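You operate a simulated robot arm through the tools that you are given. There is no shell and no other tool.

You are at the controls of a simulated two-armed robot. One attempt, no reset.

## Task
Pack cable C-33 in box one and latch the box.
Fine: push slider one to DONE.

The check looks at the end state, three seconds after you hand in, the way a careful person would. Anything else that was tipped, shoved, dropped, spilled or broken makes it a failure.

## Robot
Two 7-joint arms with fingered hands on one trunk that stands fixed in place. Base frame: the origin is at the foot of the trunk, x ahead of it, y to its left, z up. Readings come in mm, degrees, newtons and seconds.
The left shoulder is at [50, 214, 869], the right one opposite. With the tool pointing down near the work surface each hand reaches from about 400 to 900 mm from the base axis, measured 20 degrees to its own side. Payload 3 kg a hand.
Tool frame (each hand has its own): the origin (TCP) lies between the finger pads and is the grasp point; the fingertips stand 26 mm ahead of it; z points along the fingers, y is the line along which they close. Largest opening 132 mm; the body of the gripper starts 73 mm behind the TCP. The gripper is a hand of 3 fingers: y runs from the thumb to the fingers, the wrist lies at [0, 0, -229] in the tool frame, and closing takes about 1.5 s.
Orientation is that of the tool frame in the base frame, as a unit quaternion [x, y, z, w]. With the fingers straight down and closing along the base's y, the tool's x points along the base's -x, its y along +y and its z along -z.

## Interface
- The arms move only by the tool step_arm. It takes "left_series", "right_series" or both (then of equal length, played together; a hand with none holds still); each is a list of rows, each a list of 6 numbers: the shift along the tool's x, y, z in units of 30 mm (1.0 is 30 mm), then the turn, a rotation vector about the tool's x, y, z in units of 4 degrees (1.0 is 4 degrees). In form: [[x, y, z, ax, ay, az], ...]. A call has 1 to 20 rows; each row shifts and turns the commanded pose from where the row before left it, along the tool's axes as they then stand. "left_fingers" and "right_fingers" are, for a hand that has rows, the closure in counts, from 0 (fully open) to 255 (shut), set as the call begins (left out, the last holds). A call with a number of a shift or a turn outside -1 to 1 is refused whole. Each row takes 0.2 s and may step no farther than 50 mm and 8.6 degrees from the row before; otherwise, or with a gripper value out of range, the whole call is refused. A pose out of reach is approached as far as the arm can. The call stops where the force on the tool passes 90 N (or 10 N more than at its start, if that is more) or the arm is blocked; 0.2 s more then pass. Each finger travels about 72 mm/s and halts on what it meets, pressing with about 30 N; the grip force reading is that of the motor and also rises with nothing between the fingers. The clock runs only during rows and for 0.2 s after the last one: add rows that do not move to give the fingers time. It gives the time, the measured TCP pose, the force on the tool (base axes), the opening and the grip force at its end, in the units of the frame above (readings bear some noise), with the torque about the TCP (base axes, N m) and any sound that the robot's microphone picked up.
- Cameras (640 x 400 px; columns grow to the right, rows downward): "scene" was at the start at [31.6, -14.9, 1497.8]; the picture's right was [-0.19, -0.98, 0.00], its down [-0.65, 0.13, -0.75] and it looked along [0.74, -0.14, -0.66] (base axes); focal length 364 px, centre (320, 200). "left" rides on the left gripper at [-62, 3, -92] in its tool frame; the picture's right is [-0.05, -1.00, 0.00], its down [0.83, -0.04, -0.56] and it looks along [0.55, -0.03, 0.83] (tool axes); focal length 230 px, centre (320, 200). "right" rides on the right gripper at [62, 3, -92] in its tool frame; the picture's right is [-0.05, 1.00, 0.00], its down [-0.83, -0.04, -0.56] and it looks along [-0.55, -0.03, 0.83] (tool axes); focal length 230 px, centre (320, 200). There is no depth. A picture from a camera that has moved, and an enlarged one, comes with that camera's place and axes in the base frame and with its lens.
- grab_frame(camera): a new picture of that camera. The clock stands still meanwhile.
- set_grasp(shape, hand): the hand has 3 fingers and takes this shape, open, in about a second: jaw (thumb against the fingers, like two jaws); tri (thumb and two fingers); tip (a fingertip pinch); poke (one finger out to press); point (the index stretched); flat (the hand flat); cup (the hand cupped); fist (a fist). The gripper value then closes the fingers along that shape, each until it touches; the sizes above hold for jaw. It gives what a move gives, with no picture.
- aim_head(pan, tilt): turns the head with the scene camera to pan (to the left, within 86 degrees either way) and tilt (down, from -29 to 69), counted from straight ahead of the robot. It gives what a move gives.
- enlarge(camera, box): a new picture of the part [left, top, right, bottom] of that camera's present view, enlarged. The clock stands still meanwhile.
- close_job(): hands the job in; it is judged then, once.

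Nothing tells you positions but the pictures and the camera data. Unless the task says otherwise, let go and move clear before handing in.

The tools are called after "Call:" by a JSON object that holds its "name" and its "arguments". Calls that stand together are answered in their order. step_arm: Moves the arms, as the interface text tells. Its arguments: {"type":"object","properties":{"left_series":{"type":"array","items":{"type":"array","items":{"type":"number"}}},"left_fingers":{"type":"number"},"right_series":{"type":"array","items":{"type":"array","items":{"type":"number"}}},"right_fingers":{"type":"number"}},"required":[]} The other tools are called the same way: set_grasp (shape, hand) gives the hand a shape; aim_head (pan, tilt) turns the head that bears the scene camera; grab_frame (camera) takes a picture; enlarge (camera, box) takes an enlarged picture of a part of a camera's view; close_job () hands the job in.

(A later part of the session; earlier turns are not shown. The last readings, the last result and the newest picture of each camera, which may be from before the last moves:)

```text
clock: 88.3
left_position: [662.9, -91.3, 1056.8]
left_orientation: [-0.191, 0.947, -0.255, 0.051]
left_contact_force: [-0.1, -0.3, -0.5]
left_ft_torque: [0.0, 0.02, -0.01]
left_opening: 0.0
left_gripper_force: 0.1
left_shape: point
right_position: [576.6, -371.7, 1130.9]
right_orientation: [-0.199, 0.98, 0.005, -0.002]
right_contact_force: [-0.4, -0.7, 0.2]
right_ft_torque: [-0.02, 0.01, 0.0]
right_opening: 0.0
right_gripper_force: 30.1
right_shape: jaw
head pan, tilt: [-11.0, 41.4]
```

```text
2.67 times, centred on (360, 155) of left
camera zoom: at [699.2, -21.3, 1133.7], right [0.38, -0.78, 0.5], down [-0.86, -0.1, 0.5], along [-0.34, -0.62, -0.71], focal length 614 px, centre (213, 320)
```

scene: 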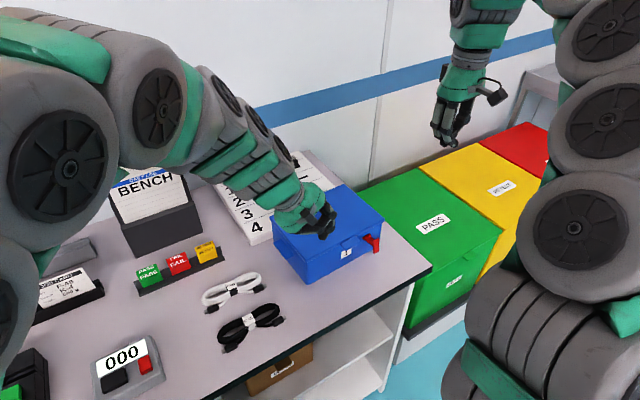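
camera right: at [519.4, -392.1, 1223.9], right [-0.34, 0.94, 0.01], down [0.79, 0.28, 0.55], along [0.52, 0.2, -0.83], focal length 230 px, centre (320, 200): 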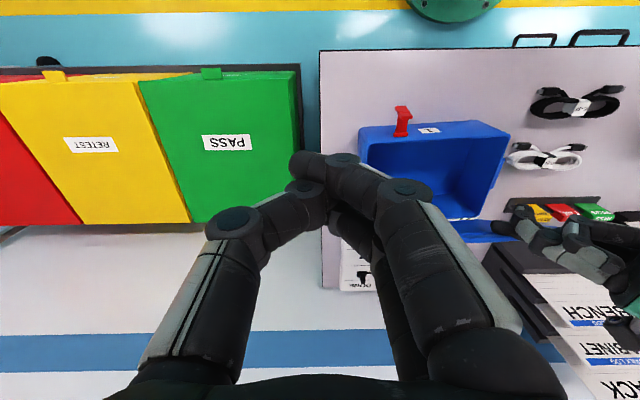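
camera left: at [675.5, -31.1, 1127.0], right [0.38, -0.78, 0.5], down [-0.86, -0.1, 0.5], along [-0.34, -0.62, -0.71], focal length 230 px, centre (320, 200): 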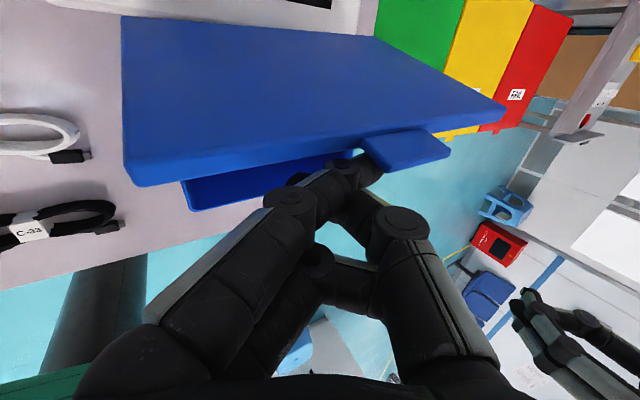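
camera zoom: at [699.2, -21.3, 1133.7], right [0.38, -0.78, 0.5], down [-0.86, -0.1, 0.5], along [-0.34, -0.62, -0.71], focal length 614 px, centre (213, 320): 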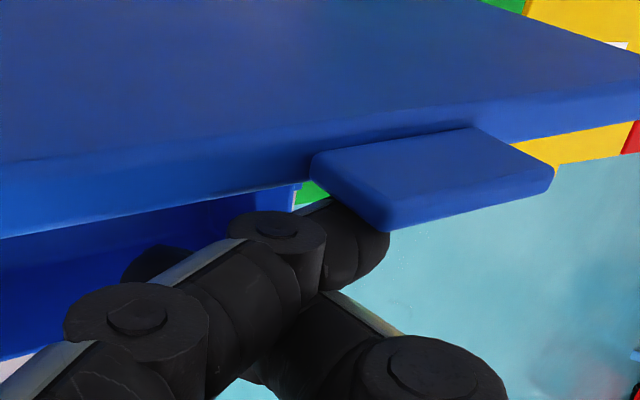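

Call:
{"name": "step_arm", "arguments": {"left_series": [[-0.2, 0, 0, 0, 0, 0], [-0.2, 0, 0, 0, 0, 0]]}}

Call:
{"name": "enlarge", "arguments": {"camera": "scene", "box": [240, 130, 432, 250]}}

Call:
{"name": "enlarge", "arguments": {"camera": "left", "box": [240, 80, 480, 230]}}

```text
clock: 88.9
left_position: [671.7, -85.1, 1056.0]
left_orientation: [-0.192, 0.947, -0.254, 0.052]
left_contact_force: [0.1, -0.3, 0.7]
left_ft_torque: [0.01, -0.02, 0.03]
left_opening: 0.0
left_gripper_force: 0.0
left_shape: point
right_position: [578.9, -372.1, 1131.5]
right_orientation: [-0.198, 0.98, 0.005, -0.001]
right_contact_force: [0.3, -0.9, -0.6]
right_ft_torque: [-0.04, -0.05, -0.04]
right_opening: 0.1
right_gripper_force: 30.1
right_shape: jaw
head pan, tilt: [-11.0, 41.4]
```

```text
3.33 times, centred on (336, 190) of scene
camera zoom: at [31.6, -14.9, 1497.8], right [-0.19, -0.98, 0.0], down [-0.65, 0.13, -0.75], along [0.74, -0.14, -0.66], focal length 1214 px, centre (267, 233)
```

zoom: 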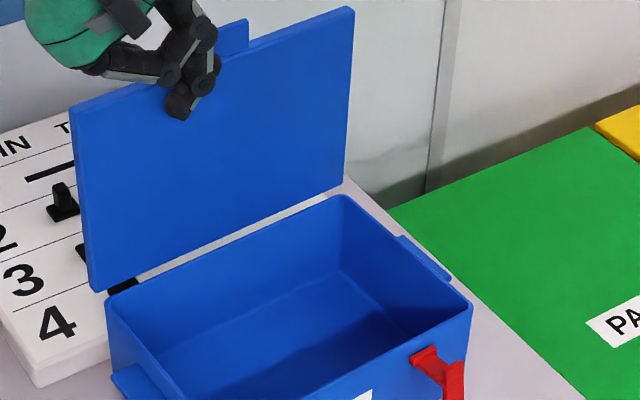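

```text
2.67 times, centred on (360, 155) of left
camera zoom: at [709.6, -16.1, 1133.6], right [0.39, -0.78, 0.5], down [-0.86, -0.1, 0.5], along [-0.34, -0.62, -0.71], focal length 614 px, centre (213, 320)
```

zoom: 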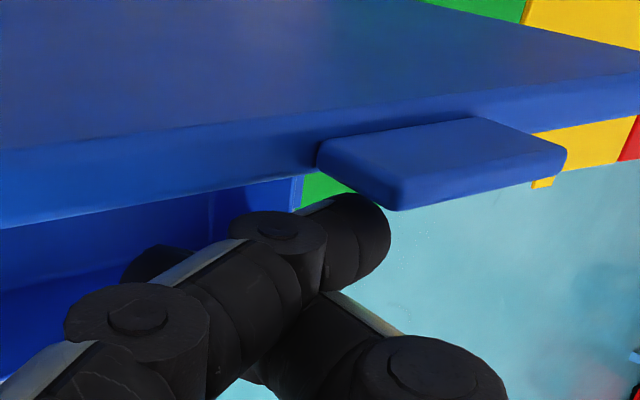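

The lid seems to have moved slightly ahead of the finger. I'll hold still briefly and check where it settles.

Call:
{"name": "step_arm", "arguments": {"left_series": [[0, 0, 0, 0, 0, 0], [0, 0, 0, 0, 0, 0], [0, 0, 0, 0, 0, 0], [0, 0, 0, 0, 0, 0], [0, 0, 0, 0, 0, 0]]}}

Call:
{"name": "enlarge", "arguments": {"camera": "scene", "box": [240, 130, 432, 250]}}

Call:
{"name": "enlarge", "arguments": {"camera": "left", "box": [240, 80, 480, 230]}}

```text
clock: 90.1
left_position: [672.9, -86.8, 1056.7]
left_orientation: [-0.191, 0.947, -0.254, 0.051]
left_contact_force: [0.5, 0.1, -0.5]
left_ft_torque: [-0.04, 0.0, 0.0]
left_opening: 0.1
left_gripper_force: 0.0
left_shape: point
right_position: [577.8, -372.1, 1131.4]
right_orientation: [-0.199, 0.98, 0.006, -0.002]
right_contact_force: [-0.4, 0.1, -0.5]
right_ft_torque: [0.02, 0.0, 0.0]
right_opening: 0.0
right_gripper_force: 30.5
right_shape: jaw
head pan, tilt: [-11.0, 41.4]
```

```text
3.33 times, centred on (336, 190) of scene
camera zoom: at [31.6, -14.9, 1497.8], right [-0.19, -0.98, 0.0], down [-0.65, 0.13, -0.75], along [0.74, -0.14, -0.66], focal length 1214 px, centre (267, 233)
```

zoom: 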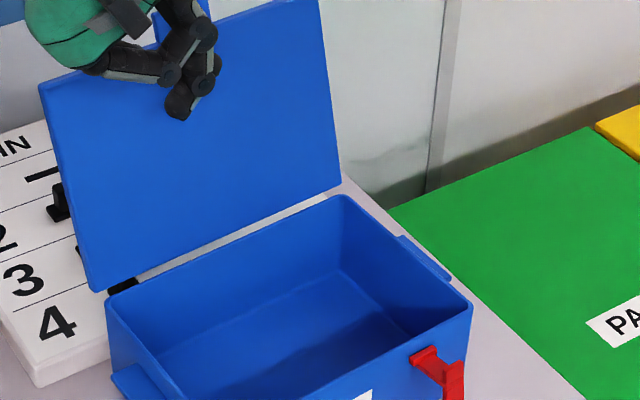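

```text
2.67 times, centred on (360, 155) of left
camera zoom: at [709.6, -16.1, 1133.7], right [0.38, -0.78, 0.5], down [-0.86, -0.1, 0.5], along [-0.34, -0.62, -0.71], focal length 614 px, centre (213, 320)
```

zoom: 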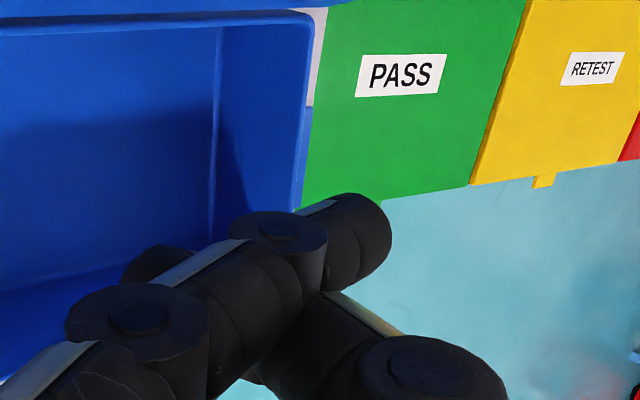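

Call:
{"name": "step_arm", "arguments": {"left_series": [[0, 0, 0, 0, 0, 0], [0, 0, 0, 0, 0, 0], [0, 0, 0, 0, 0, 0]]}}

Call:
{"name": "enlarge", "arguments": {"camera": "scene", "box": [240, 130, 432, 250]}}

Call:
{"name": "grab_frame", "arguments": {"camera": "right"}}

```text
clock: 90.9
left_position: [672.5, -85.6, 1056.3]
left_orientation: [-0.192, 0.947, -0.254, 0.052]
left_contact_force: [0.2, 1.1, 0.8]
left_ft_torque: [0.01, -0.02, -0.01]
left_opening: 0.0
left_gripper_force: 0.1
left_shape: point
right_position: [578.8, -371.1, 1133.3]
right_orientation: [-0.2, 0.98, 0.005, -0.003]
right_contact_force: [-0.4, -0.3, -0.2]
right_ft_torque: [0.0, 0.0, -0.01]
right_opening: 0.1
right_gripper_force: 30.3
right_shape: jaw
head pan, tilt: [-11.0, 41.4]
```

```text
3.33 times, centred on (336, 190) of scene
camera zoom: at [31.6, -14.9, 1497.8], right [-0.19, -0.98, 0.0], down [-0.65, 0.13, -0.75], along [0.74, -0.14, -0.66], focal length 1214 px, centre (267, 233)
```

zoom: 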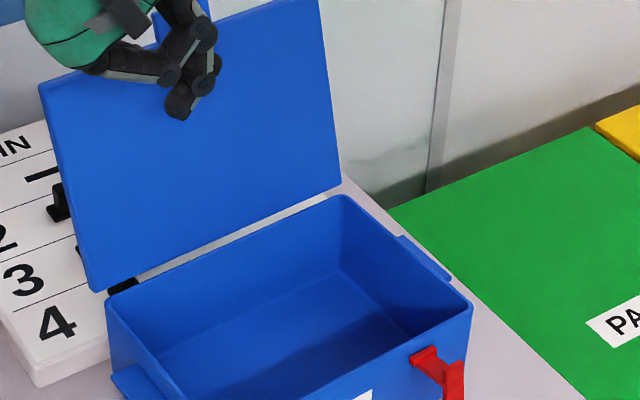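

```text
taken
camera right: at [519.5, -392.1, 1223.9], right [-0.34, 0.94, 0.01], down [0.79, 0.28, 0.55], along [0.52, 0.2, -0.83], focal length 230 px, centre (320, 200)
```

right: 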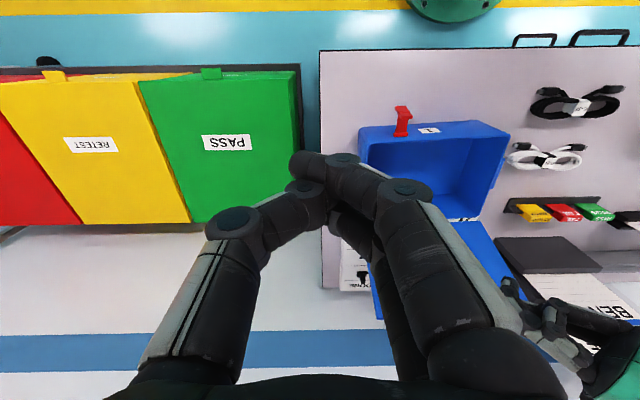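

The lid rests open at about 105° by itself. I'll withdraw the left hand forward and up, level it, and reset it to an open jaw for picking up the cable.

Call:
{"name": "step_arm", "arguments": {"left_series": [[1, 0, 0, 0, 0, 0], [1, 0, 0, 0, 0, 0], [1, 0, 0, 0, 0, 0], [0, -0.5, -0.866, 0, 0, 0], [0, -0.5, -0.866, 0, 0, 0], [0, 0, 0, -1, 0, 0], [0, 0, 0, -1, 0, 0], [0, 0, 0, -1, 0, 0], [0, 0, 0, -1, 0, 0], [0, 0, 0, -1, 0, 0], [0, 0, 0, -1, 0, 0], [0, 0, 0, -1, 0, 0], [0, 0, 0, -0.5, 0, 0]]}}

Call:
{"name": "set_grasp", "arguments": {"shape": "jaw", "hand": "left"}}

Call:
{"name": "grab_frame", "arguments": {"camera": "scene"}}

```text
clock: 93.7
left_position: [589.7, -119.7, 1117.1]
left_orientation: [-0.198, 0.98, 0.001, 0.0]
left_contact_force: [-0.3, 0.4, 0.9]
left_ft_torque: [0.0, -0.01, -0.02]
left_opening: 0.0
left_gripper_force: 0.1
left_shape: point
right_position: [576.4, -372.3, 1131.9]
right_orientation: [-0.199, 0.98, 0.005, -0.002]
right_contact_force: [-0.5, 0.3, -0.1]
right_ft_torque: [0.02, 0.01, 0.01]
right_opening: 0.0
right_gripper_force: 30.0
right_shape: jaw
head pan, tilt: [-11.0, 41.4]
```

```text
clock: 94.6
left_position: [587.7, -119.1, 1117.0]
left_orientation: [-0.198, 0.98, 0.0, 0.0]
left_contact_force: [0.3, 0.3, -0.5]
left_ft_torque: [-0.03, 0.02, -0.04]
left_opening: 95.2
left_gripper_force: 0.1
left_shape: jaw
right_position: [577.2, -371.2, 1132.8]
right_orientation: [-0.199, 0.98, 0.005, -0.002]
right_contact_force: [0.0, 0.0, 0.1]
right_ft_torque: [0.03, 0.02, 0.01]
right_opening: 0.0
right_gripper_force: 29.9
right_shape: jaw
head pan, tilt: [-11.0, 41.4]
```

```text
taken
```

scene: 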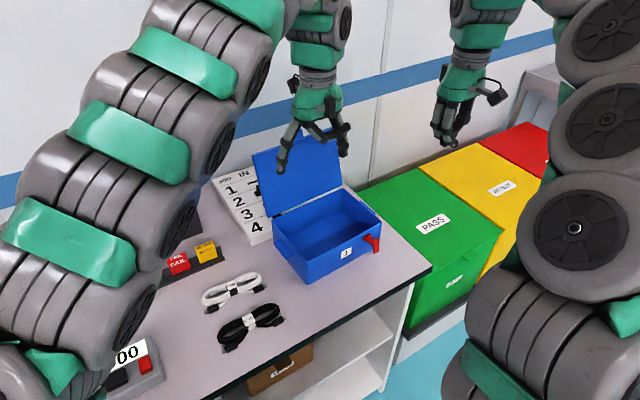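

Call:
{"name": "step_arm", "arguments": {"left_series": [[0.251, 0.877, 0.279, 0, 0, 0], [0.251, 0.877, 0.279, 0, 0, 0], [0.251, 0.877, 0.279, 0, 0, 0], [0.251, 0.877, 0.279, 0, 0, 0], [0.251, 0.877, 0.279, 0, 0, 0], [0.251, 0.877, 0.279, 0, 0, 0], [0.251, 0.877, 0.279, 0, 0, 0], [0.251, 0.877, 0.279, 0, 0, 0], [0, 0, 0, 0, 0, 1], [0, 0, 0, 0, 0, 1], [0, 0, 0, 0, 0, 1], [0, 0, 0, 0, 0, 1], [0, 0, 0, 0, 0, 1], [0, 0, 0, 0, 0, 1], [0, 0, 0, 0, 0, 1], [0, 0, 0, 0, 0, 1], [0, 0, 0, 0, 0, 1], [0, 0, 0, 0, 0, 1], [0, 0, 0, 0, 0, 1], [0, 0, 0, 0, 0, 1]], "left_fingers": 255}}

Call:
{"name": "step_arm", "arguments": {"left_series": [[0, 0, 0, 0, 0, 1], [0, 0, 0, 0, 0, 1], [0, 0, 0, 0, 0, 1], [0, 0, 0, 0, 0, 1], [0, 0, 0, 0, 0, 1], [0, 0, 0, 0, 0, 1], [0, 0, 0, 0, 0, 1], [0, 0, 0, 0, 0, 1], [0, 0, 0, 0, 0, 1], [0, 0, 0, 0, 0, 1], [0, 0, 0, 0, 0, 1], [0, 0, 0, 0, 0, 0.25]], "left_fingers": 90}}

Call:
{"name": "grab_frame", "arguments": {"camera": "left"}}

Call:
{"name": "grab_frame", "arguments": {"camera": "scene"}}

```text
clock: 98.8
left_position: [453.6, 50.1, 1049.5]
left_orientation: [0.217, 0.976, 0.0, 0.0]
left_contact_force: [0.2, 0.9, 0.0]
left_ft_torque: [0.0, 0.0, -0.01]
left_opening: 0.3
left_gripper_force: 30.2
left_shape: jaw
right_position: [577.4, -371.2, 1132.2]
right_orientation: [-0.2, 0.98, 0.005, -0.002]
right_contact_force: [0.5, 0.0, -0.2]
right_ft_torque: [0.0, 0.01, 0.02]
right_opening: 0.0
right_gripper_force: 29.9
right_shape: jaw
head pan, tilt: [-11.0, 41.4]
```

```text
clock: 101.4
left_position: [452.5, 50.6, 1049.1]
left_orientation: [0.575, 0.818, 0.0, 0.0]
left_contact_force: [-0.3, 0.1, -0.6]
left_ft_torque: [0.0, -0.01, 0.02]
left_opening: 84.9
left_gripper_force: 0.0
left_shape: jaw
right_position: [578.8, -372.3, 1133.6]
right_orientation: [-0.198, 0.98, 0.005, -0.001]
right_contact_force: [-0.3, 0.6, 0.7]
right_ft_torque: [-0.02, -0.02, 0.0]
right_opening: 0.0
right_gripper_force: 29.9
right_shape: jaw
head pan, tilt: [-11.0, 41.4]
```

```text
taken
camera left: at [476.4, -6.0, 1140.5], right [-0.92, -0.39, 0.0], down [-0.32, 0.77, 0.56], along [-0.22, 0.51, -0.83], focal length 230 px, centre (320, 200)
```

left: 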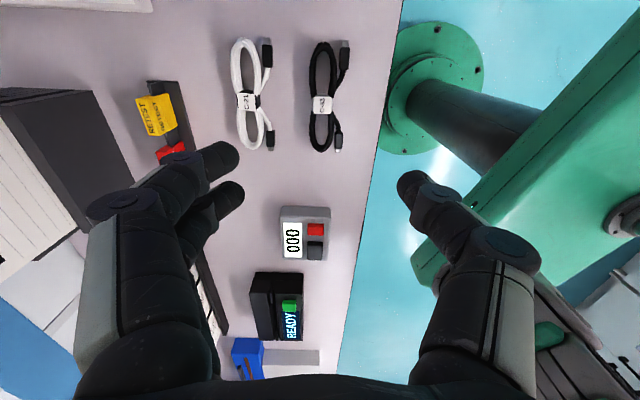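

```text
taken
```

scene: 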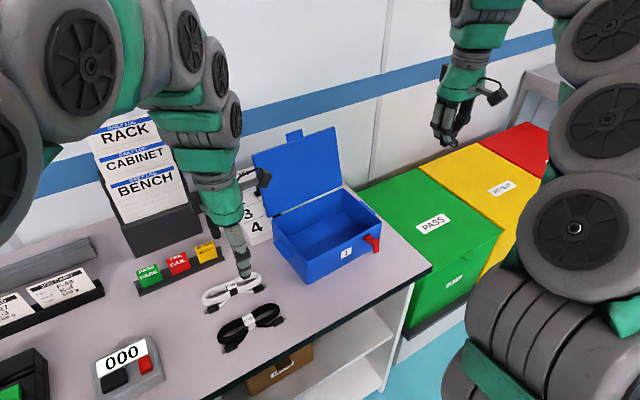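

The left hand is above C-33, with its closing axis across the cable's label band at about (449, 50). The 85 mm opening clears the white cable. I'll descend partway and check.

Call:
{"name": "step_arm", "arguments": {"left_series": [[0, -0.117, 0.9, 0, 0, 0], [0, 0, 0.9, 0, 0, 0], [0, 0, 0.9, 0, 0, 0], [0, 0, 0.9, 0, 0, 0], [0, 0, 0.9, 0, 0, 0], [0, 0, 0.9, 0, 0, 0]]}}

Call:
{"name": "grab_frame", "arguments": {"camera": "left"}}

Call:
{"name": "enlarge", "arguments": {"camera": "scene", "box": [180, 250, 340, 350]}}

```text
clock: 102.8
left_position: [449.0, 49.4, 887.5]
left_orientation: [0.574, 0.819, 0.0, 0.0]
left_contact_force: [0.7, -0.5, -0.4]
left_ft_torque: [0.07, 0.0, 0.01]
left_opening: 85.3
left_gripper_force: 0.1
left_shape: jaw
right_position: [577.0, -371.6, 1132.1]
right_orientation: [-0.199, 0.98, 0.005, -0.002]
right_contact_force: [0.3, 0.3, -0.2]
right_ft_torque: [0.02, 0.01, 0.01]
right_opening: 0.0
right_gripper_force: 30.0
right_shape: jaw
head pan, tilt: [-11.0, 41.4]
```

```text
taken
camera left: at [472.2, -7.6, 979.2], right [-0.92, -0.39, 0.0], down [-0.32, 0.77, 0.55], along [-0.22, 0.51, -0.83], focal length 230 px, centre (320, 200)
```

left: 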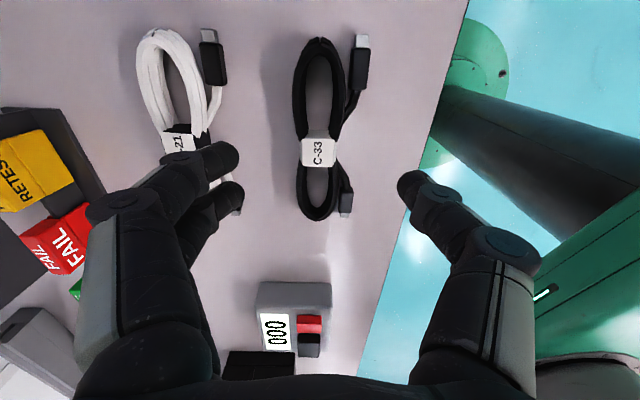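

```text
4.00 times, centred on (260, 300) of scene
camera zoom: at [31.6, -14.9, 1497.8], right [-0.19, -0.98, 0.0], down [-0.65, 0.13, -0.75], along [0.74, -0.14, -0.66], focal length 1456 px, centre (560, -200)
```

zoom: 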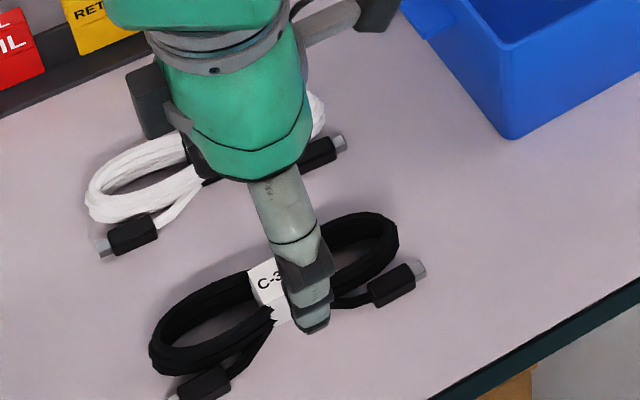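

The band is centred between thumb and fingers. I'll narrow the opening to about 65 mm for extra clearance from the white cable and go down to just above the table.

Call:
{"name": "step_arm", "arguments": {"left_series": [[0, 0.03, 0, 0, 0, 0], [0, 0.03, 0, 0, 0, 0], [0, 0, 0.9, 0, 0, 0], [0, 0, 0.8, 0, 0, 0], [0, 0, 0, 0, 0, 0]], "left_fingers": 130}}

Call:
{"name": "grab_frame", "arguments": {"camera": "left"}}

Call:
{"name": "enlarge", "arguments": {"camera": "scene", "box": [180, 260, 340, 360]}}

```text
clock: 104.0
left_position: [450.0, 51.3, 835.2]
left_orientation: [0.574, 0.819, 0.0, 0.0]
left_contact_force: [0.2, 0.0, -1.1]
left_ft_torque: [0.01, -0.02, 0.03]
left_opening: 65.2
left_gripper_force: 0.0
left_shape: jaw
right_position: [577.8, -371.2, 1132.0]
right_orientation: [-0.199, 0.98, 0.006, -0.002]
right_contact_force: [-0.8, -0.3, 0.1]
right_ft_torque: [0.01, 0.0, -0.01]
right_opening: 0.0
right_gripper_force: 29.9
right_shape: jaw
head pan, tilt: [-11.0, 41.4]
```

```text
taken
camera left: at [473.9, -6.0, 926.2], right [-0.92, -0.39, 0.0], down [-0.32, 0.77, 0.56], along [-0.22, 0.51, -0.83], focal length 230 px, centre (320, 200)
```

left: 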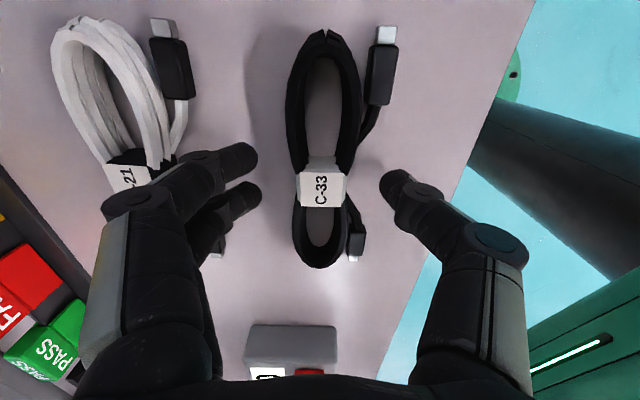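

```text
4.00 times, centred on (260, 310) of scene
camera zoom: at [31.6, -14.9, 1497.8], right [-0.19, -0.98, 0.0], down [-0.65, 0.13, -0.75], along [0.74, -0.14, -0.66], focal length 1456 px, centre (560, -240)
```

zoom: 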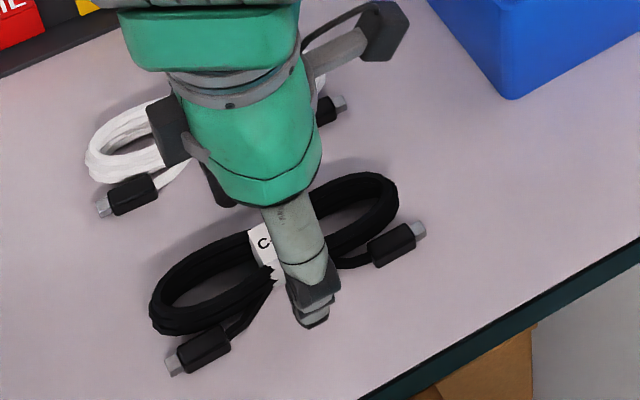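

Call:
{"name": "step_arm", "arguments": {"left_series": [[0, 0, 0.133, 0, 0, 0], [0, 0, 0.133, 0, 0, 0], [0, 0, 0, 0, 0, 0]]}}

```text
clock: 104.8
left_position: [450.7, 50.2, 828.8]
left_orientation: [0.574, 0.819, 0.0, 0.0]
left_contact_force: [-0.1, 1.1, 0.1]
left_ft_torque: [0.01, -0.02, -0.02]
left_opening: 65.2
left_gripper_force: 0.0
left_shape: jaw
right_position: [577.0, -371.6, 1132.3]
right_orientation: [-0.199, 0.98, 0.004, -0.002]
right_contact_force: [-0.7, -0.5, 0.5]
right_ft_torque: [0.0, 0.02, 0.03]
right_opening: 0.1
right_gripper_force: 30.1
right_shape: jaw
head pan, tilt: [-11.0, 41.4]
```

Call:
{"name": "step_arm", "arguments": {"left_series": [[0, 0, 0.1, 0, 0, 0], [0, 0, 0, 0, 0, 0]]}}

Call:
{"name": "step_arm", "arguments": {"left_series": [[0, 0, 0, 0, 0, 0], [0, 0, 0, 0, 0, 0], [0, 0, 0, 0, 0, 0], [0, 0, 0, 0, 0, 0], [0, 0, 0, 0, 0, 0]], "left_fingers": 255}}

Call:
{"name": "grab_frame", "arguments": {"camera": "left"}}

Call:
{"name": "enlarge", "arguments": {"camera": "scene", "box": [180, 260, 340, 360]}}

```text
clock: 105.4
left_position: [450.7, 49.7, 825.8]
left_orientation: [0.574, 0.819, 0.001, 0.002]
left_contact_force: [-0.5, 6.4, 37.4]
left_ft_torque: [0.34, -0.4, 0.15]
left_opening: 64.3
left_gripper_force: 0.0
left_shape: jaw
right_position: [577.5, -371.2, 1132.4]
right_orientation: [-0.2, 0.98, 0.005, -0.002]
right_contact_force: [-0.1, -0.3, 0.7]
right_ft_torque: [0.0, 0.01, 0.01]
right_opening: 0.0
right_gripper_force: 30.1
right_shape: jaw
head pan, tilt: [-11.0, 41.4]
```

```text
clock: 106.6
left_position: [450.2, 51.3, 824.7]
left_orientation: [0.574, 0.819, 0.0, 0.0]
left_contact_force: [2.6, -1.2, 11.8]
left_ft_torque: [0.08, -0.33, 0.01]
left_opening: 29.5
left_gripper_force: 30.0
left_shape: jaw
right_position: [577.6, -372.1, 1132.6]
right_orientation: [-0.2, 0.98, 0.005, -0.001]
right_contact_force: [-0.3, -0.5, -0.5]
right_ft_torque: [-0.01, 0.02, 0.02]
right_opening: 0.0
right_gripper_force: 30.1
right_shape: jaw
head pan, tilt: [-11.0, 41.4]
```

```text
taken
camera left: at [473.9, -6.5, 916.3], right [-0.92, -0.39, 0.0], down [-0.32, 0.77, 0.56], along [-0.22, 0.51, -0.83], focal length 230 px, centre (320, 200)
```

left: 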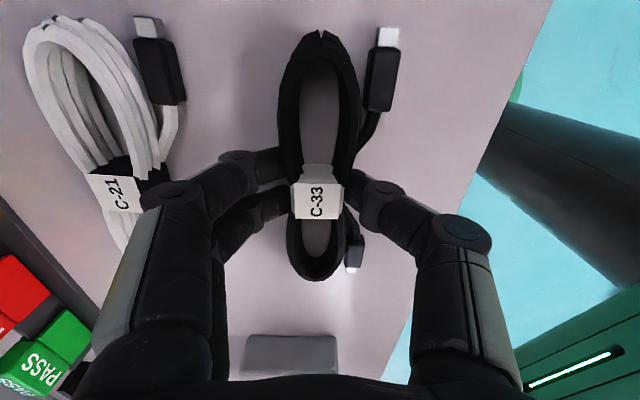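

```text
4.00 times, centred on (260, 310) of scene
camera zoom: at [31.5, -14.9, 1497.8], right [-0.19, -0.98, 0.0], down [-0.65, 0.13, -0.75], along [0.74, -0.14, -0.66], focal length 1456 px, centre (560, -240)
```

zoom: 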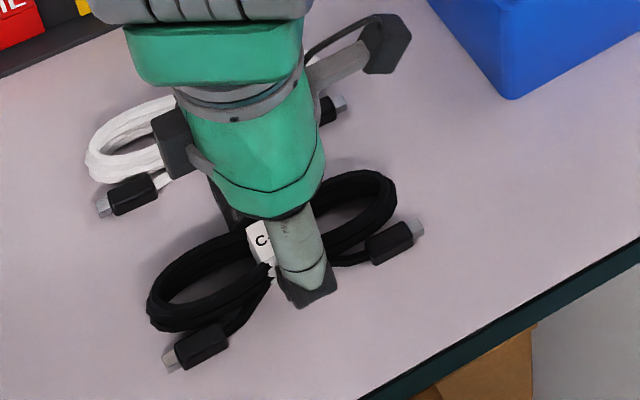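

The fingertips touched the table lightly and the hand has gripped the band (opening 29.5 mm, 30 N). I'll lift slowly and check the grip.

Call:
{"name": "step_arm", "arguments": {"left_series": [[0, 0, -0.3, 0, 0, 0], [0, 0, -0.5, 0, 0, 0], [0, 0, -0.7, 0, 0, 0], [0, 0, 0, 0, 0, 0]]}}

Call:
{"name": "grab_frame", "arguments": {"camera": "left"}}

Call:
{"name": "enlarge", "arguments": {"camera": "scene", "box": [180, 250, 340, 350]}}

```text
clock: 107.6
left_position: [449.1, 49.8, 869.6]
left_orientation: [0.574, 0.819, -0.001, 0.0]
left_contact_force: [-0.3, -0.2, -1.0]
left_ft_torque: [0.03, 0.03, -0.01]
left_opening: 28.0
left_gripper_force: 30.0
left_shape: jaw
right_position: [577.3, -373.2, 1132.7]
right_orientation: [-0.199, 0.98, 0.004, -0.002]
right_contact_force: [0.8, -0.1, 0.6]
right_ft_torque: [0.03, -0.02, -0.02]
right_opening: 0.1
right_gripper_force: 30.3
right_shape: jaw
head pan, tilt: [-11.0, 41.4]
```

```text
taken
camera left: at [472.8, -6.9, 961.4], right [-0.92, -0.39, 0.0], down [-0.32, 0.77, 0.56], along [-0.22, 0.51, -0.83], focal length 230 px, centre (320, 200)
```

left: 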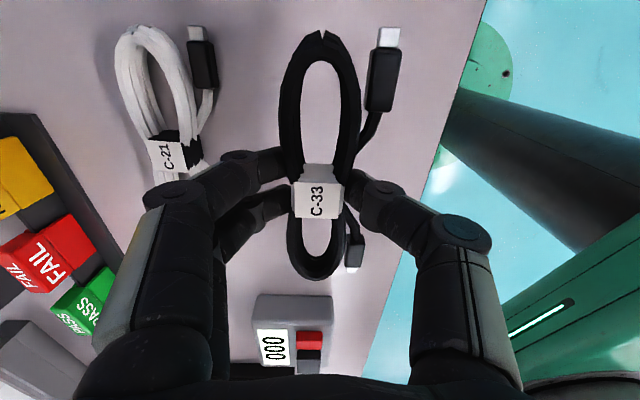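

```text
4.00 times, centred on (260, 300) of scene
camera zoom: at [31.6, -14.9, 1497.8], right [-0.19, -0.98, 0.0], down [-0.65, 0.13, -0.75], along [0.74, -0.14, -0.66], focal length 1456 px, centre (560, -200)
```

zoom: 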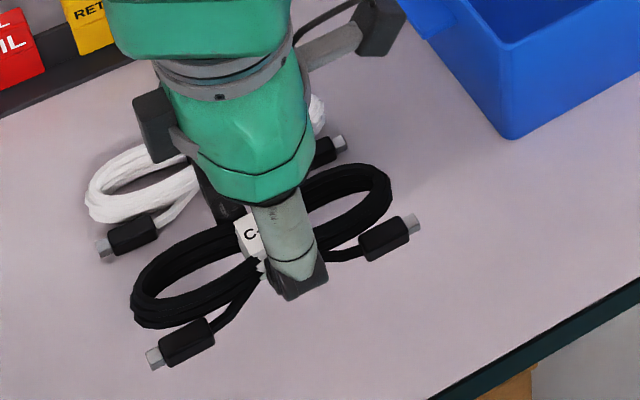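

C-33 is held firmly and level. I'll raise it and carry it over the open box, with its long side along the box's long side.

Call:
{"name": "step_arm", "arguments": {"left_series": [[0, 0, -0.7, 0, 0, 0], [0, 0, -1, 0, 0, 0], [0, 0, -1, 0, 0, 0], [0, 0, -1, 0, 0, 0], [0, 0, -0.3, 0, 0, 0], [-0.839, 0.355, 0, 0, 0, 0], [-0.839, 0.355, 0, 0, 0, 0], [-0.839, 0.355, 0, 0, 0, 0], [-0.839, 0.355, 0, 0, 0, 0], [-0.839, 0.355, 0, 0, 0, 0], [-0.839, 0.355, 0, 0, 0, 0], [-0.839, 0.355, 0, 0, 0, 0], [-0.839, 0.355, 0, 0, 0, 0], [-0.839, 0.355, 0, 0, 0, 0], [-0.839, 0.355, 0, 0, 0, 0], [0, 0, 0, 0, 0, -0.85]]}}

Call:
{"name": "grab_frame", "arguments": {"camera": "left"}}

Call:
{"name": "enlarge", "arguments": {"camera": "scene", "box": [240, 130, 432, 250]}}

Call:
{"name": "grab_frame", "arguments": {"camera": "right"}}

```text
clock: 111.0
left_position: [636.8, -151.4, 991.0]
left_orientation: [0.549, 0.836, -0.001, 0.0]
left_contact_force: [0.6, 0.3, -1.8]
left_ft_torque: [-0.01, 0.04, -0.01]
left_opening: 27.7
left_gripper_force: 30.2
left_shape: jaw
right_position: [576.5, -371.5, 1131.4]
right_orientation: [-0.199, 0.98, 0.005, -0.002]
right_contact_force: [0.2, -0.6, 0.3]
right_ft_torque: [0.01, 0.0, -0.01]
right_opening: 0.0
right_gripper_force: 29.9
right_shape: jaw
head pan, tilt: [-11.0, 41.4]
```

```text
taken
camera left: at [663.5, -206.1, 1082.8], right [-0.9, -0.44, 0.0], down [-0.37, 0.74, 0.56], along [-0.25, 0.5, -0.83], focal length 230 px, centre (320, 200)
```

left: 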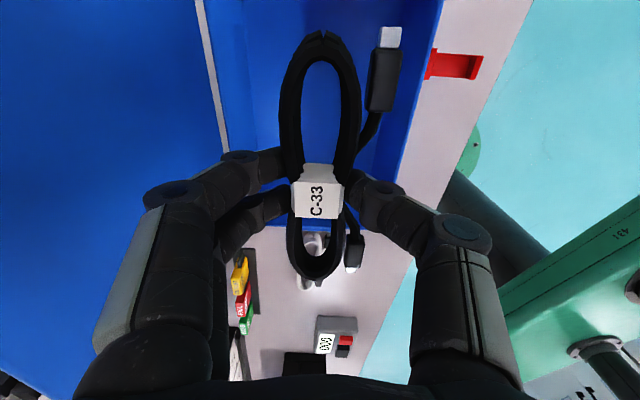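

```text
3.33 times, centred on (336, 190) of scene
camera zoom: at [31.6, -14.9, 1497.8], right [-0.19, -0.98, 0.0], down [-0.65, 0.13, -0.75], along [0.74, -0.14, -0.66], focal length 1214 px, centre (267, 233)
```

zoom: 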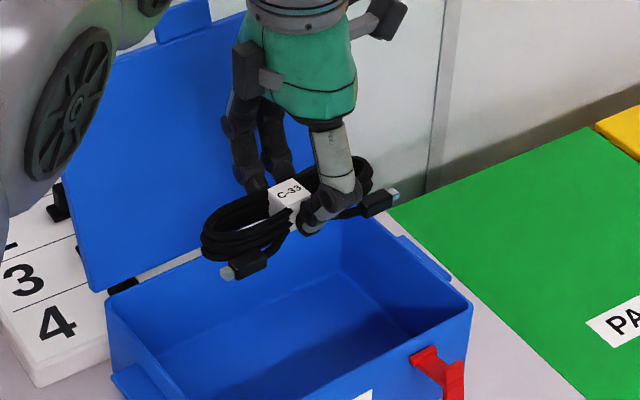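

```text
taken
camera right: at [519.5, -392.0, 1223.9], right [-0.34, 0.94, 0.01], down [0.79, 0.28, 0.55], along [0.52, 0.2, -0.83], focal length 230 px, centre (320, 200)
```

right: 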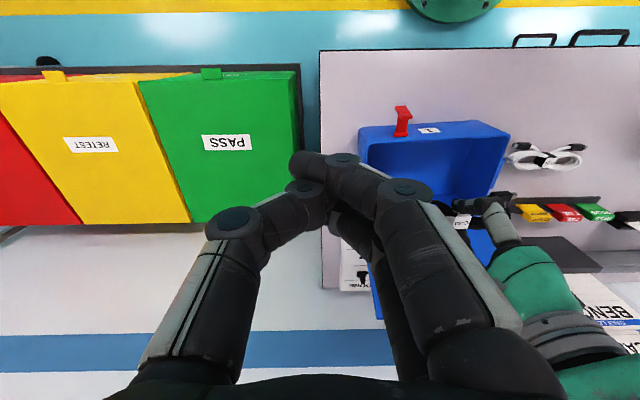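

Call:
{"name": "enlarge", "arguments": {"camera": "left", "box": [180, 100, 500, 300]}}

Call:
{"name": "enlarge", "arguments": {"camera": "scene", "box": [260, 180, 388, 260]}}

```text
2.00 times, centred on (340, 200) of left
camera zoom: at [663.5, -206.1, 1082.8], right [-0.9, -0.44, 0.0], down [-0.37, 0.74, 0.56], along [-0.25, 0.5, -0.83], focal length 460 px, centre (280, 200)
```

zoom: 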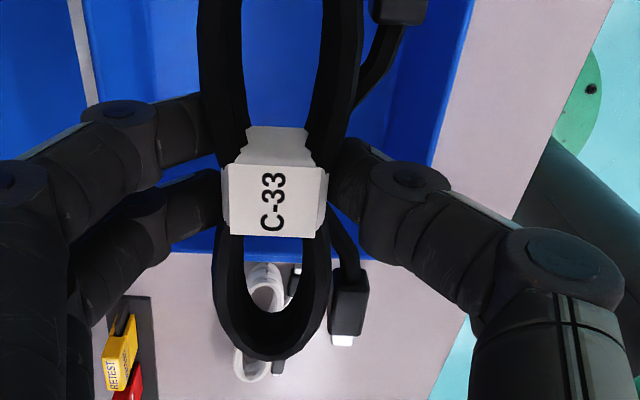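

```text
5.00 times, centred on (324, 220) of scene
camera zoom: at [31.6, -14.9, 1497.8], right [-0.19, -0.98, 0.0], down [-0.65, 0.13, -0.75], along [0.74, -0.14, -0.66], focal length 1820 px, centre (300, 100)
```

zoom: 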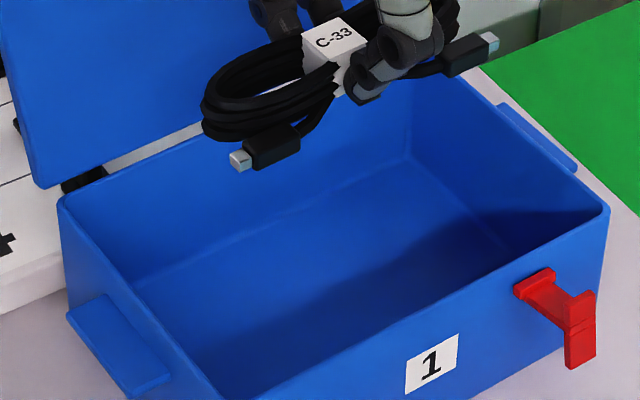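

The box is where I computed, and the cable is centred over the interior. I'll lower it into the box.

Call:
{"name": "step_arm", "arguments": {"left_series": [[0, 0, 0.8, 0, 0, 0], [0, 0, 0.8, 0, 0, 0], [0, 0, 0.8, 0, 0, 0], [0, 0, 0.8, 0, 0, 0], [0, 0, 0.8, 0, 0, 0]]}}

Call:
{"name": "grab_frame", "arguments": {"camera": "left"}}

Call:
{"name": "enlarge", "arguments": {"camera": "scene", "box": [250, 170, 410, 270]}}

```text
clock: 112.2
left_position: [634.6, -152.9, 870.6]
left_orientation: [0.55, 0.835, 0.0, 0.0]
left_contact_force: [0.3, -0.2, -1.2]
left_ft_torque: [-0.02, -0.04, 0.0]
left_opening: 27.7
left_gripper_force: 30.5
left_shape: jaw
right_position: [577.3, -370.9, 1132.7]
right_orientation: [-0.199, 0.98, 0.006, -0.002]
right_contact_force: [-0.6, 0.0, 0.4]
right_ft_torque: [0.0, 0.01, -0.05]
right_opening: 0.1
right_gripper_force: 29.7
right_shape: jaw
head pan, tilt: [-11.0, 41.4]
```

```text
taken
camera left: at [662.4, -207.4, 961.5], right [-0.9, -0.44, 0.0], down [-0.37, 0.75, 0.55], along [-0.25, 0.5, -0.83], focal length 230 px, centre (320, 200)
```

left: 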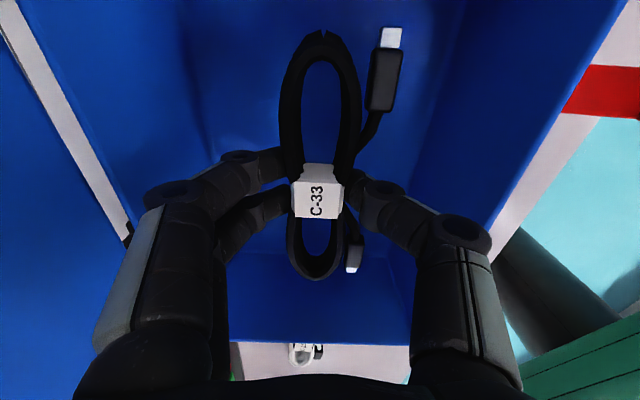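

```text
4.00 times, centred on (330, 220) of scene
camera zoom: at [31.6, -14.9, 1497.8], right [-0.19, -0.98, 0.0], down [-0.65, 0.13, -0.75], along [0.74, -0.14, -0.66], focal length 1456 px, centre (280, 120)
```

zoom: 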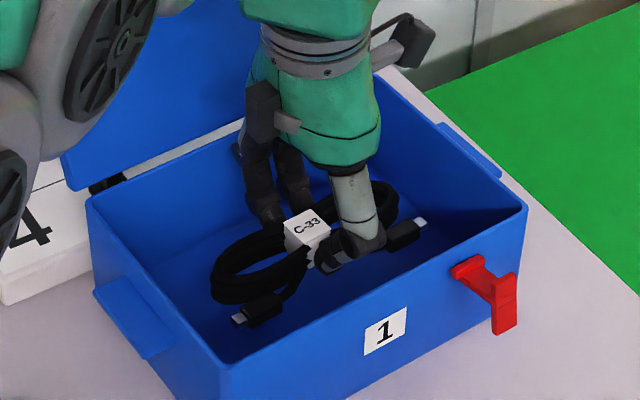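

Call:
{"name": "step_arm", "arguments": {"left_series": [[0, 0.17, 0.25, 0, 0, 0], [0, 0, 0.4, 0, 0, 0], [0, 0, 0.35, 0, 0, 0], [0, 0, 0, 0, 0, 0]]}}

Call:
{"name": "grab_frame", "arguments": {"camera": "left"}}

Call:
{"name": "enlarge", "arguments": {"camera": "scene", "box": [250, 170, 410, 270]}}

```text
clock: 113.2
left_position: [640.6, -150.0, 841.2]
left_orientation: [0.55, 0.835, -0.001, 0.0]
left_contact_force: [-0.7, 0.4, -0.8]
left_ft_torque: [0.01, 0.0, 0.01]
left_opening: 27.4
left_gripper_force: 30.7
left_shape: jaw
right_position: [577.3, -372.1, 1132.4]
right_orientation: [-0.199, 0.98, 0.005, -0.002]
right_contact_force: [0.9, -0.1, -0.5]
right_ft_torque: [0.01, 0.01, -0.04]
right_opening: 0.0
right_gripper_force: 30.2
right_shape: jaw
head pan, tilt: [-11.0, 41.4]
```

```text
taken
camera left: at [667.5, -205.2, 932.1], right [-0.9, -0.44, 0.0], down [-0.37, 0.75, 0.55], along [-0.25, 0.5, -0.83], focal length 230 px, centre (320, 200)
```

left: 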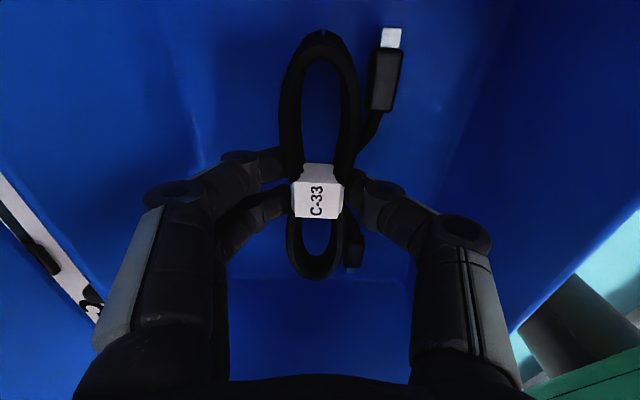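

```text
4.00 times, centred on (330, 220) of scene
camera zoom: at [31.6, -14.9, 1497.8], right [-0.19, -0.98, 0.0], down [-0.65, 0.13, -0.75], along [0.74, -0.14, -0.66], focal length 1456 px, centre (280, 120)
```

zoom: 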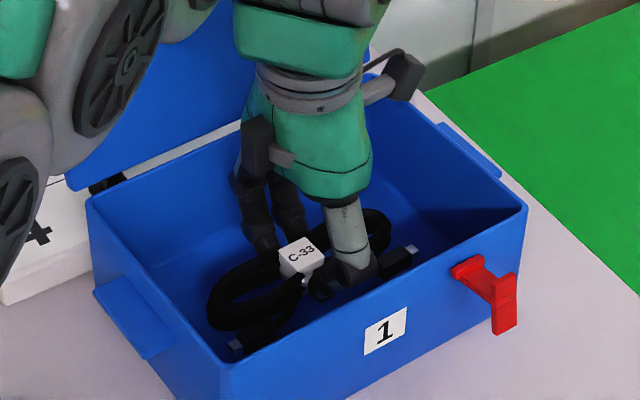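

The cable is just above the box floor. I'll lower it 4 mm more and open the fingers only as far as needed.

Call:
{"name": "step_arm", "arguments": {"left_series": [[0, 0, 0.13, 0, 0, 0], [0, 0, 0, 0, 0, 0]]}}

Call:
{"name": "step_arm", "arguments": {"left_series": [[0, 0, 0, 0, 0, 0], [0, 0, 0, 0, 0, 0], [0, 0, 0, 0, 0, 0], [0, 0, 0, 0, 0, 0]], "left_fingers": 160}}

Call:
{"name": "grab_frame", "arguments": {"camera": "left"}}

Call:
{"name": "enlarge", "arguments": {"camera": "scene", "box": [250, 170, 410, 270]}}

```text
clock: 113.8
left_position: [641.3, -149.9, 837.7]
left_orientation: [0.549, 0.836, -0.001, 0.0]
left_contact_force: [0.3, -1.2, -0.5]
left_ft_torque: [-0.03, 0.02, 0.01]
left_opening: 27.5
left_gripper_force: 30.3
left_shape: jaw
right_position: [577.8, -371.4, 1133.0]
right_orientation: [-0.199, 0.98, 0.005, -0.002]
right_contact_force: [-0.6, 0.2, 0.3]
right_ft_torque: [0.03, -0.01, 0.02]
right_opening: 0.0
right_gripper_force: 29.9
right_shape: jaw
head pan, tilt: [-11.0, 41.4]
```

```text
clock: 114.8
left_position: [640.5, -150.0, 837.2]
left_orientation: [0.549, 0.836, -0.001, 0.0]
left_contact_force: [0.2, 0.1, 0.3]
left_ft_torque: [0.01, -0.01, -0.01]
left_opening: 48.5
left_gripper_force: 0.0
left_shape: jaw
right_position: [576.5, -370.9, 1132.1]
right_orientation: [-0.199, 0.98, 0.005, -0.002]
right_contact_force: [-0.6, -0.5, -0.3]
right_ft_torque: [0.01, 0.01, 0.0]
right_opening: 0.0
right_gripper_force: 29.8
right_shape: jaw
head pan, tilt: [-11.0, 41.4]
```

```text
taken
camera left: at [667.5, -204.4, 928.0], right [-0.9, -0.44, 0.0], down [-0.37, 0.75, 0.56], along [-0.25, 0.5, -0.83], focal length 230 px, centre (320, 200)
```

left: 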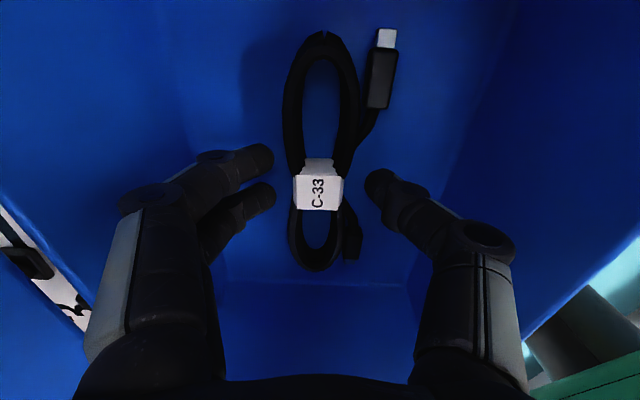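

```text
4.00 times, centred on (330, 220) of scene
camera zoom: at [31.6, -14.9, 1497.8], right [-0.19, -0.98, 0.0], down [-0.65, 0.13, -0.75], along [0.74, -0.14, -0.66], focal length 1456 px, centre (280, 120)
```

zoom: 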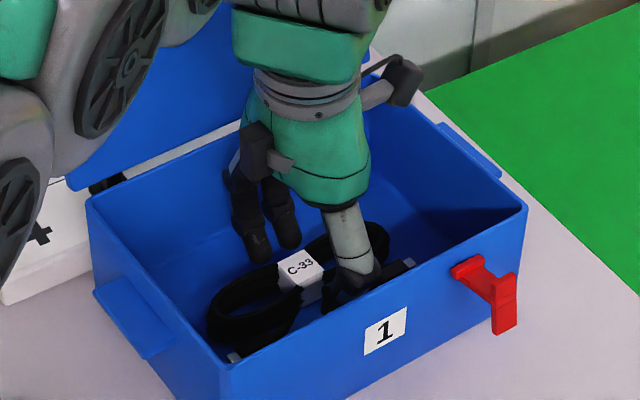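

The cable is released and lies on the floor of the box. I'll raise the left hand straight up and check that it stays there.

Call:
{"name": "step_arm", "arguments": {"left_series": [[0, 0, -0.3, 0, 0, 0], [0, 0, -0.6, 0, 0, 0], [0, 0, -0.9, 0, 0, 0], [0, 0, -0.9, 0, 0, 0], [0, 0, -0.9, 0, 0, 0], [0, 0, -0.9, 0, 0, 0], [0, 0, -0.9, 0, 0, 0], [0, 0, -0.9, 0, 0, 0], [0, 0, -0.9, 0, 0, 0]]}}

Call:
{"name": "grab_frame", "arguments": {"camera": "left"}}

Call:
{"name": "grab_frame", "arguments": {"camera": "scene"}}

```text
clock: 116.8
left_position: [642.8, -149.2, 1053.6]
left_orientation: [0.548, 0.836, 0.0, 0.0]
left_contact_force: [0.3, -0.4, -0.4]
left_ft_torque: [0.01, -0.03, -0.01]
left_opening: 48.8
left_gripper_force: 0.1
left_shape: jaw
right_position: [577.9, -371.1, 1132.8]
right_orientation: [-0.199, 0.98, 0.005, -0.002]
right_contact_force: [-0.5, 0.3, 0.1]
right_ft_torque: [0.01, 0.03, 0.0]
right_opening: 0.0
right_gripper_force: 30.2
right_shape: jaw
head pan, tilt: [-11.0, 41.4]
```

```text
taken
camera left: at [669.3, -203.4, 1144.8], right [-0.9, -0.44, 0.0], down [-0.37, 0.75, 0.56], along [-0.25, 0.5, -0.83], focal length 230 px, centre (320, 200)
```

left: 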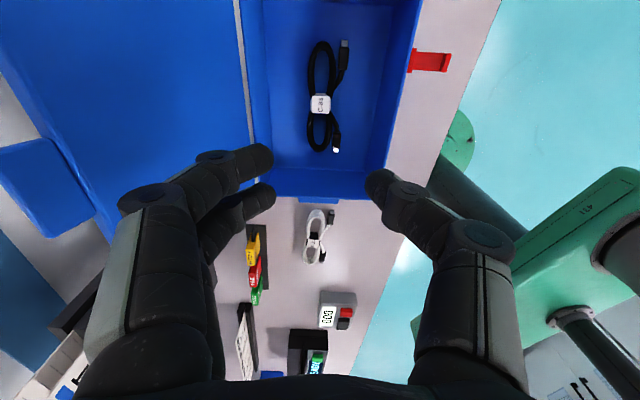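

```text
taken
```

scene: 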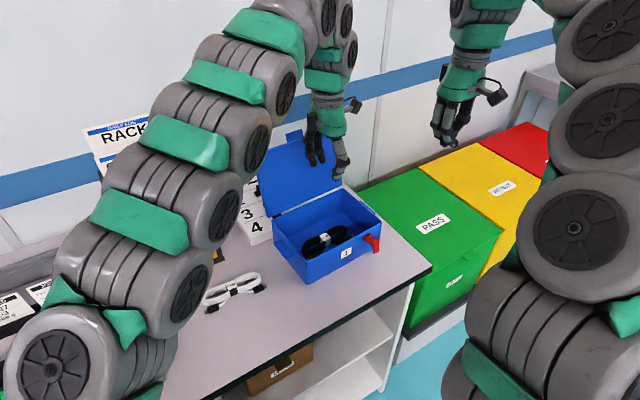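

C-33 now lies flat in box one. To close the lid under control, the left index will support it in reverse of the opening move, while the right hand tips it forward from behind. First I'll move the left hand clear and turn it back.

Call:
{"name": "step_arm", "arguments": {"left_series": [[0, -0.83, -0.4, 0, 0, 0], [0, -0.83, -0.4, 0, 0, 0], [0, -0.83, -0.4, 0, 0, 0], [0, -0.83, -0.4, 0, 0, 0], [1, 0, 0, 0, 0, 0], [1, 0, 0, 0, 0, 0], [1, 0, 0, 0, 0, 0], [1, 0, 0, 0, 0, 0], [0, 0, 0, 0, 0, -1], [0, 0, 0, 0, 0, -1], [0, 0, 0, 0, 0, -1], [0, 0, 0, 0, 0, -1], [0, 0, 0, 0, 0, -1], [0, 0, 0, 0, 0, -1], [0, 0, 0, 0, 0, -1], [0, 0, 0, 0, 0, -1], [0, 0, 0, 0, 0, -1], [0, 0, 0, 0, 0, -1], [0, 0, 0, 0, 0, -1], [0, 0, 0, 0, 0, -1]]}}

Call:
{"name": "step_arm", "arguments": {"left_series": [[0, 0, 0, 0, 0, -1], [0, 0, 0, 0, 0, -1], [0, 0, 0, 0, 0, -1], [0, 0, 0, 0, 0, -1], [0, 0, 0, 0, 0, -1], [0, 0, 0, 0, 0, -1], [0, 0, 0, 0, 0, -1], [0, 0, 0, 0, 0, -1], [0, 0, 0, 0, 0, -1], [0, 0, 0, 0, 0, -1], [0, 0, 0, 0, 0, -0.4]], "left_fingers": 0}}

Call:
{"name": "set_grasp", "arguments": {"shape": "point", "hand": "left"}}

Call:
{"name": "grab_frame", "arguments": {"camera": "scene"}}

Call:
{"name": "enlarge", "arguments": {"camera": "scene", "box": [230, 110, 406, 220]}}

Call:
{"name": "grab_frame", "arguments": {"camera": "right"}}

```text
clock: 121.0
left_position: [502.0, -78.6, 1100.4]
left_orientation: [0.162, 0.987, 0.0, 0.0]
left_contact_force: [-0.2, -0.1, 0.3]
left_ft_torque: [-0.01, 0.0, -0.03]
left_opening: 48.8
left_gripper_force: 0.0
left_shape: jaw
right_position: [578.0, -370.3, 1131.3]
right_orientation: [-0.199, 0.98, 0.005, -0.002]
right_contact_force: [0.4, -0.7, -0.3]
right_ft_torque: [0.02, 0.01, -0.02]
right_opening: 0.0
right_gripper_force: 30.0
right_shape: jaw
head pan, tilt: [-11.0, 41.4]
```

```text
clock: 123.4
left_position: [502.8, -77.1, 1101.6]
left_orientation: [-0.198, 0.98, 0.0, -0.001]
left_contact_force: [-0.1, 1.0, 0.0]
left_ft_torque: [0.0, 0.01, 0.0]
left_opening: 131.9
left_gripper_force: 0.0
left_shape: jaw
right_position: [577.7, -371.9, 1133.2]
right_orientation: [-0.2, 0.98, 0.005, -0.002]
right_contact_force: [0.0, 0.3, -0.7]
right_ft_torque: [-0.06, 0.0, 0.01]
right_opening: 0.1
right_gripper_force: 30.5
right_shape: jaw
head pan, tilt: [-11.0, 41.4]
```

```text
clock: 124.3
left_position: [503.0, -78.4, 1101.2]
left_orientation: [-0.199, 0.98, 0.0, 0.0]
left_contact_force: [0.3, -0.2, -0.1]
left_ft_torque: [0.0, 0.04, 0.01]
left_opening: 0.1
left_gripper_force: 0.1
left_shape: point
right_position: [577.3, -371.5, 1132.4]
right_orientation: [-0.199, 0.98, 0.005, -0.002]
right_contact_force: [0.6, -0.3, -0.1]
right_ft_torque: [0.01, 0.0, 0.0]
right_opening: 0.4
right_gripper_force: 30.0
right_shape: jaw
head pan, tilt: [-11.0, 41.4]
```

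```text
taken
```

scene: 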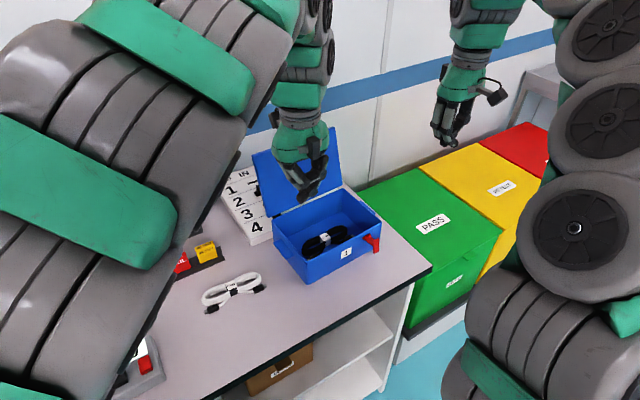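

```text
3.64 times, centred on (318, 165) of scene
camera zoom: at [31.6, -14.9, 1497.8], right [-0.19, -0.98, 0.0], down [-0.65, 0.13, -0.75], along [0.74, -0.14, -0.66], focal length 1324 px, centre (327, 327)
```

zoom: 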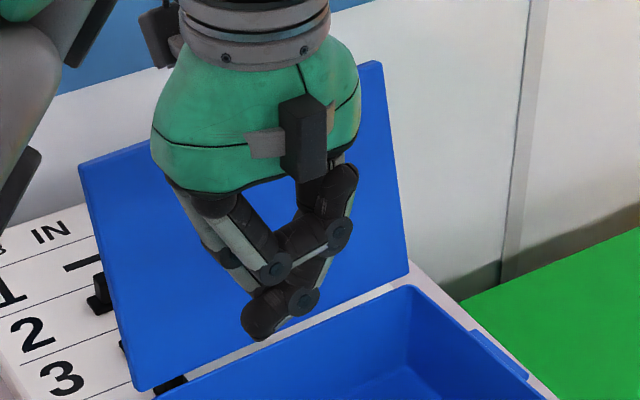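

```text
taken
camera right: at [519.5, -392.1, 1223.9], right [-0.34, 0.94, 0.01], down [0.79, 0.28, 0.55], along [0.52, 0.2, -0.83], focal length 230 px, centre (320, 200)
```

right: 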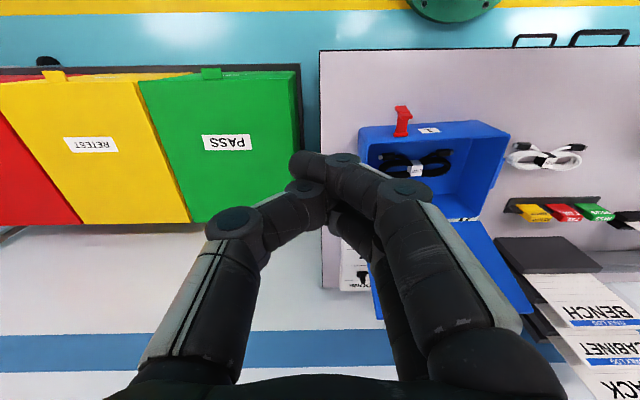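

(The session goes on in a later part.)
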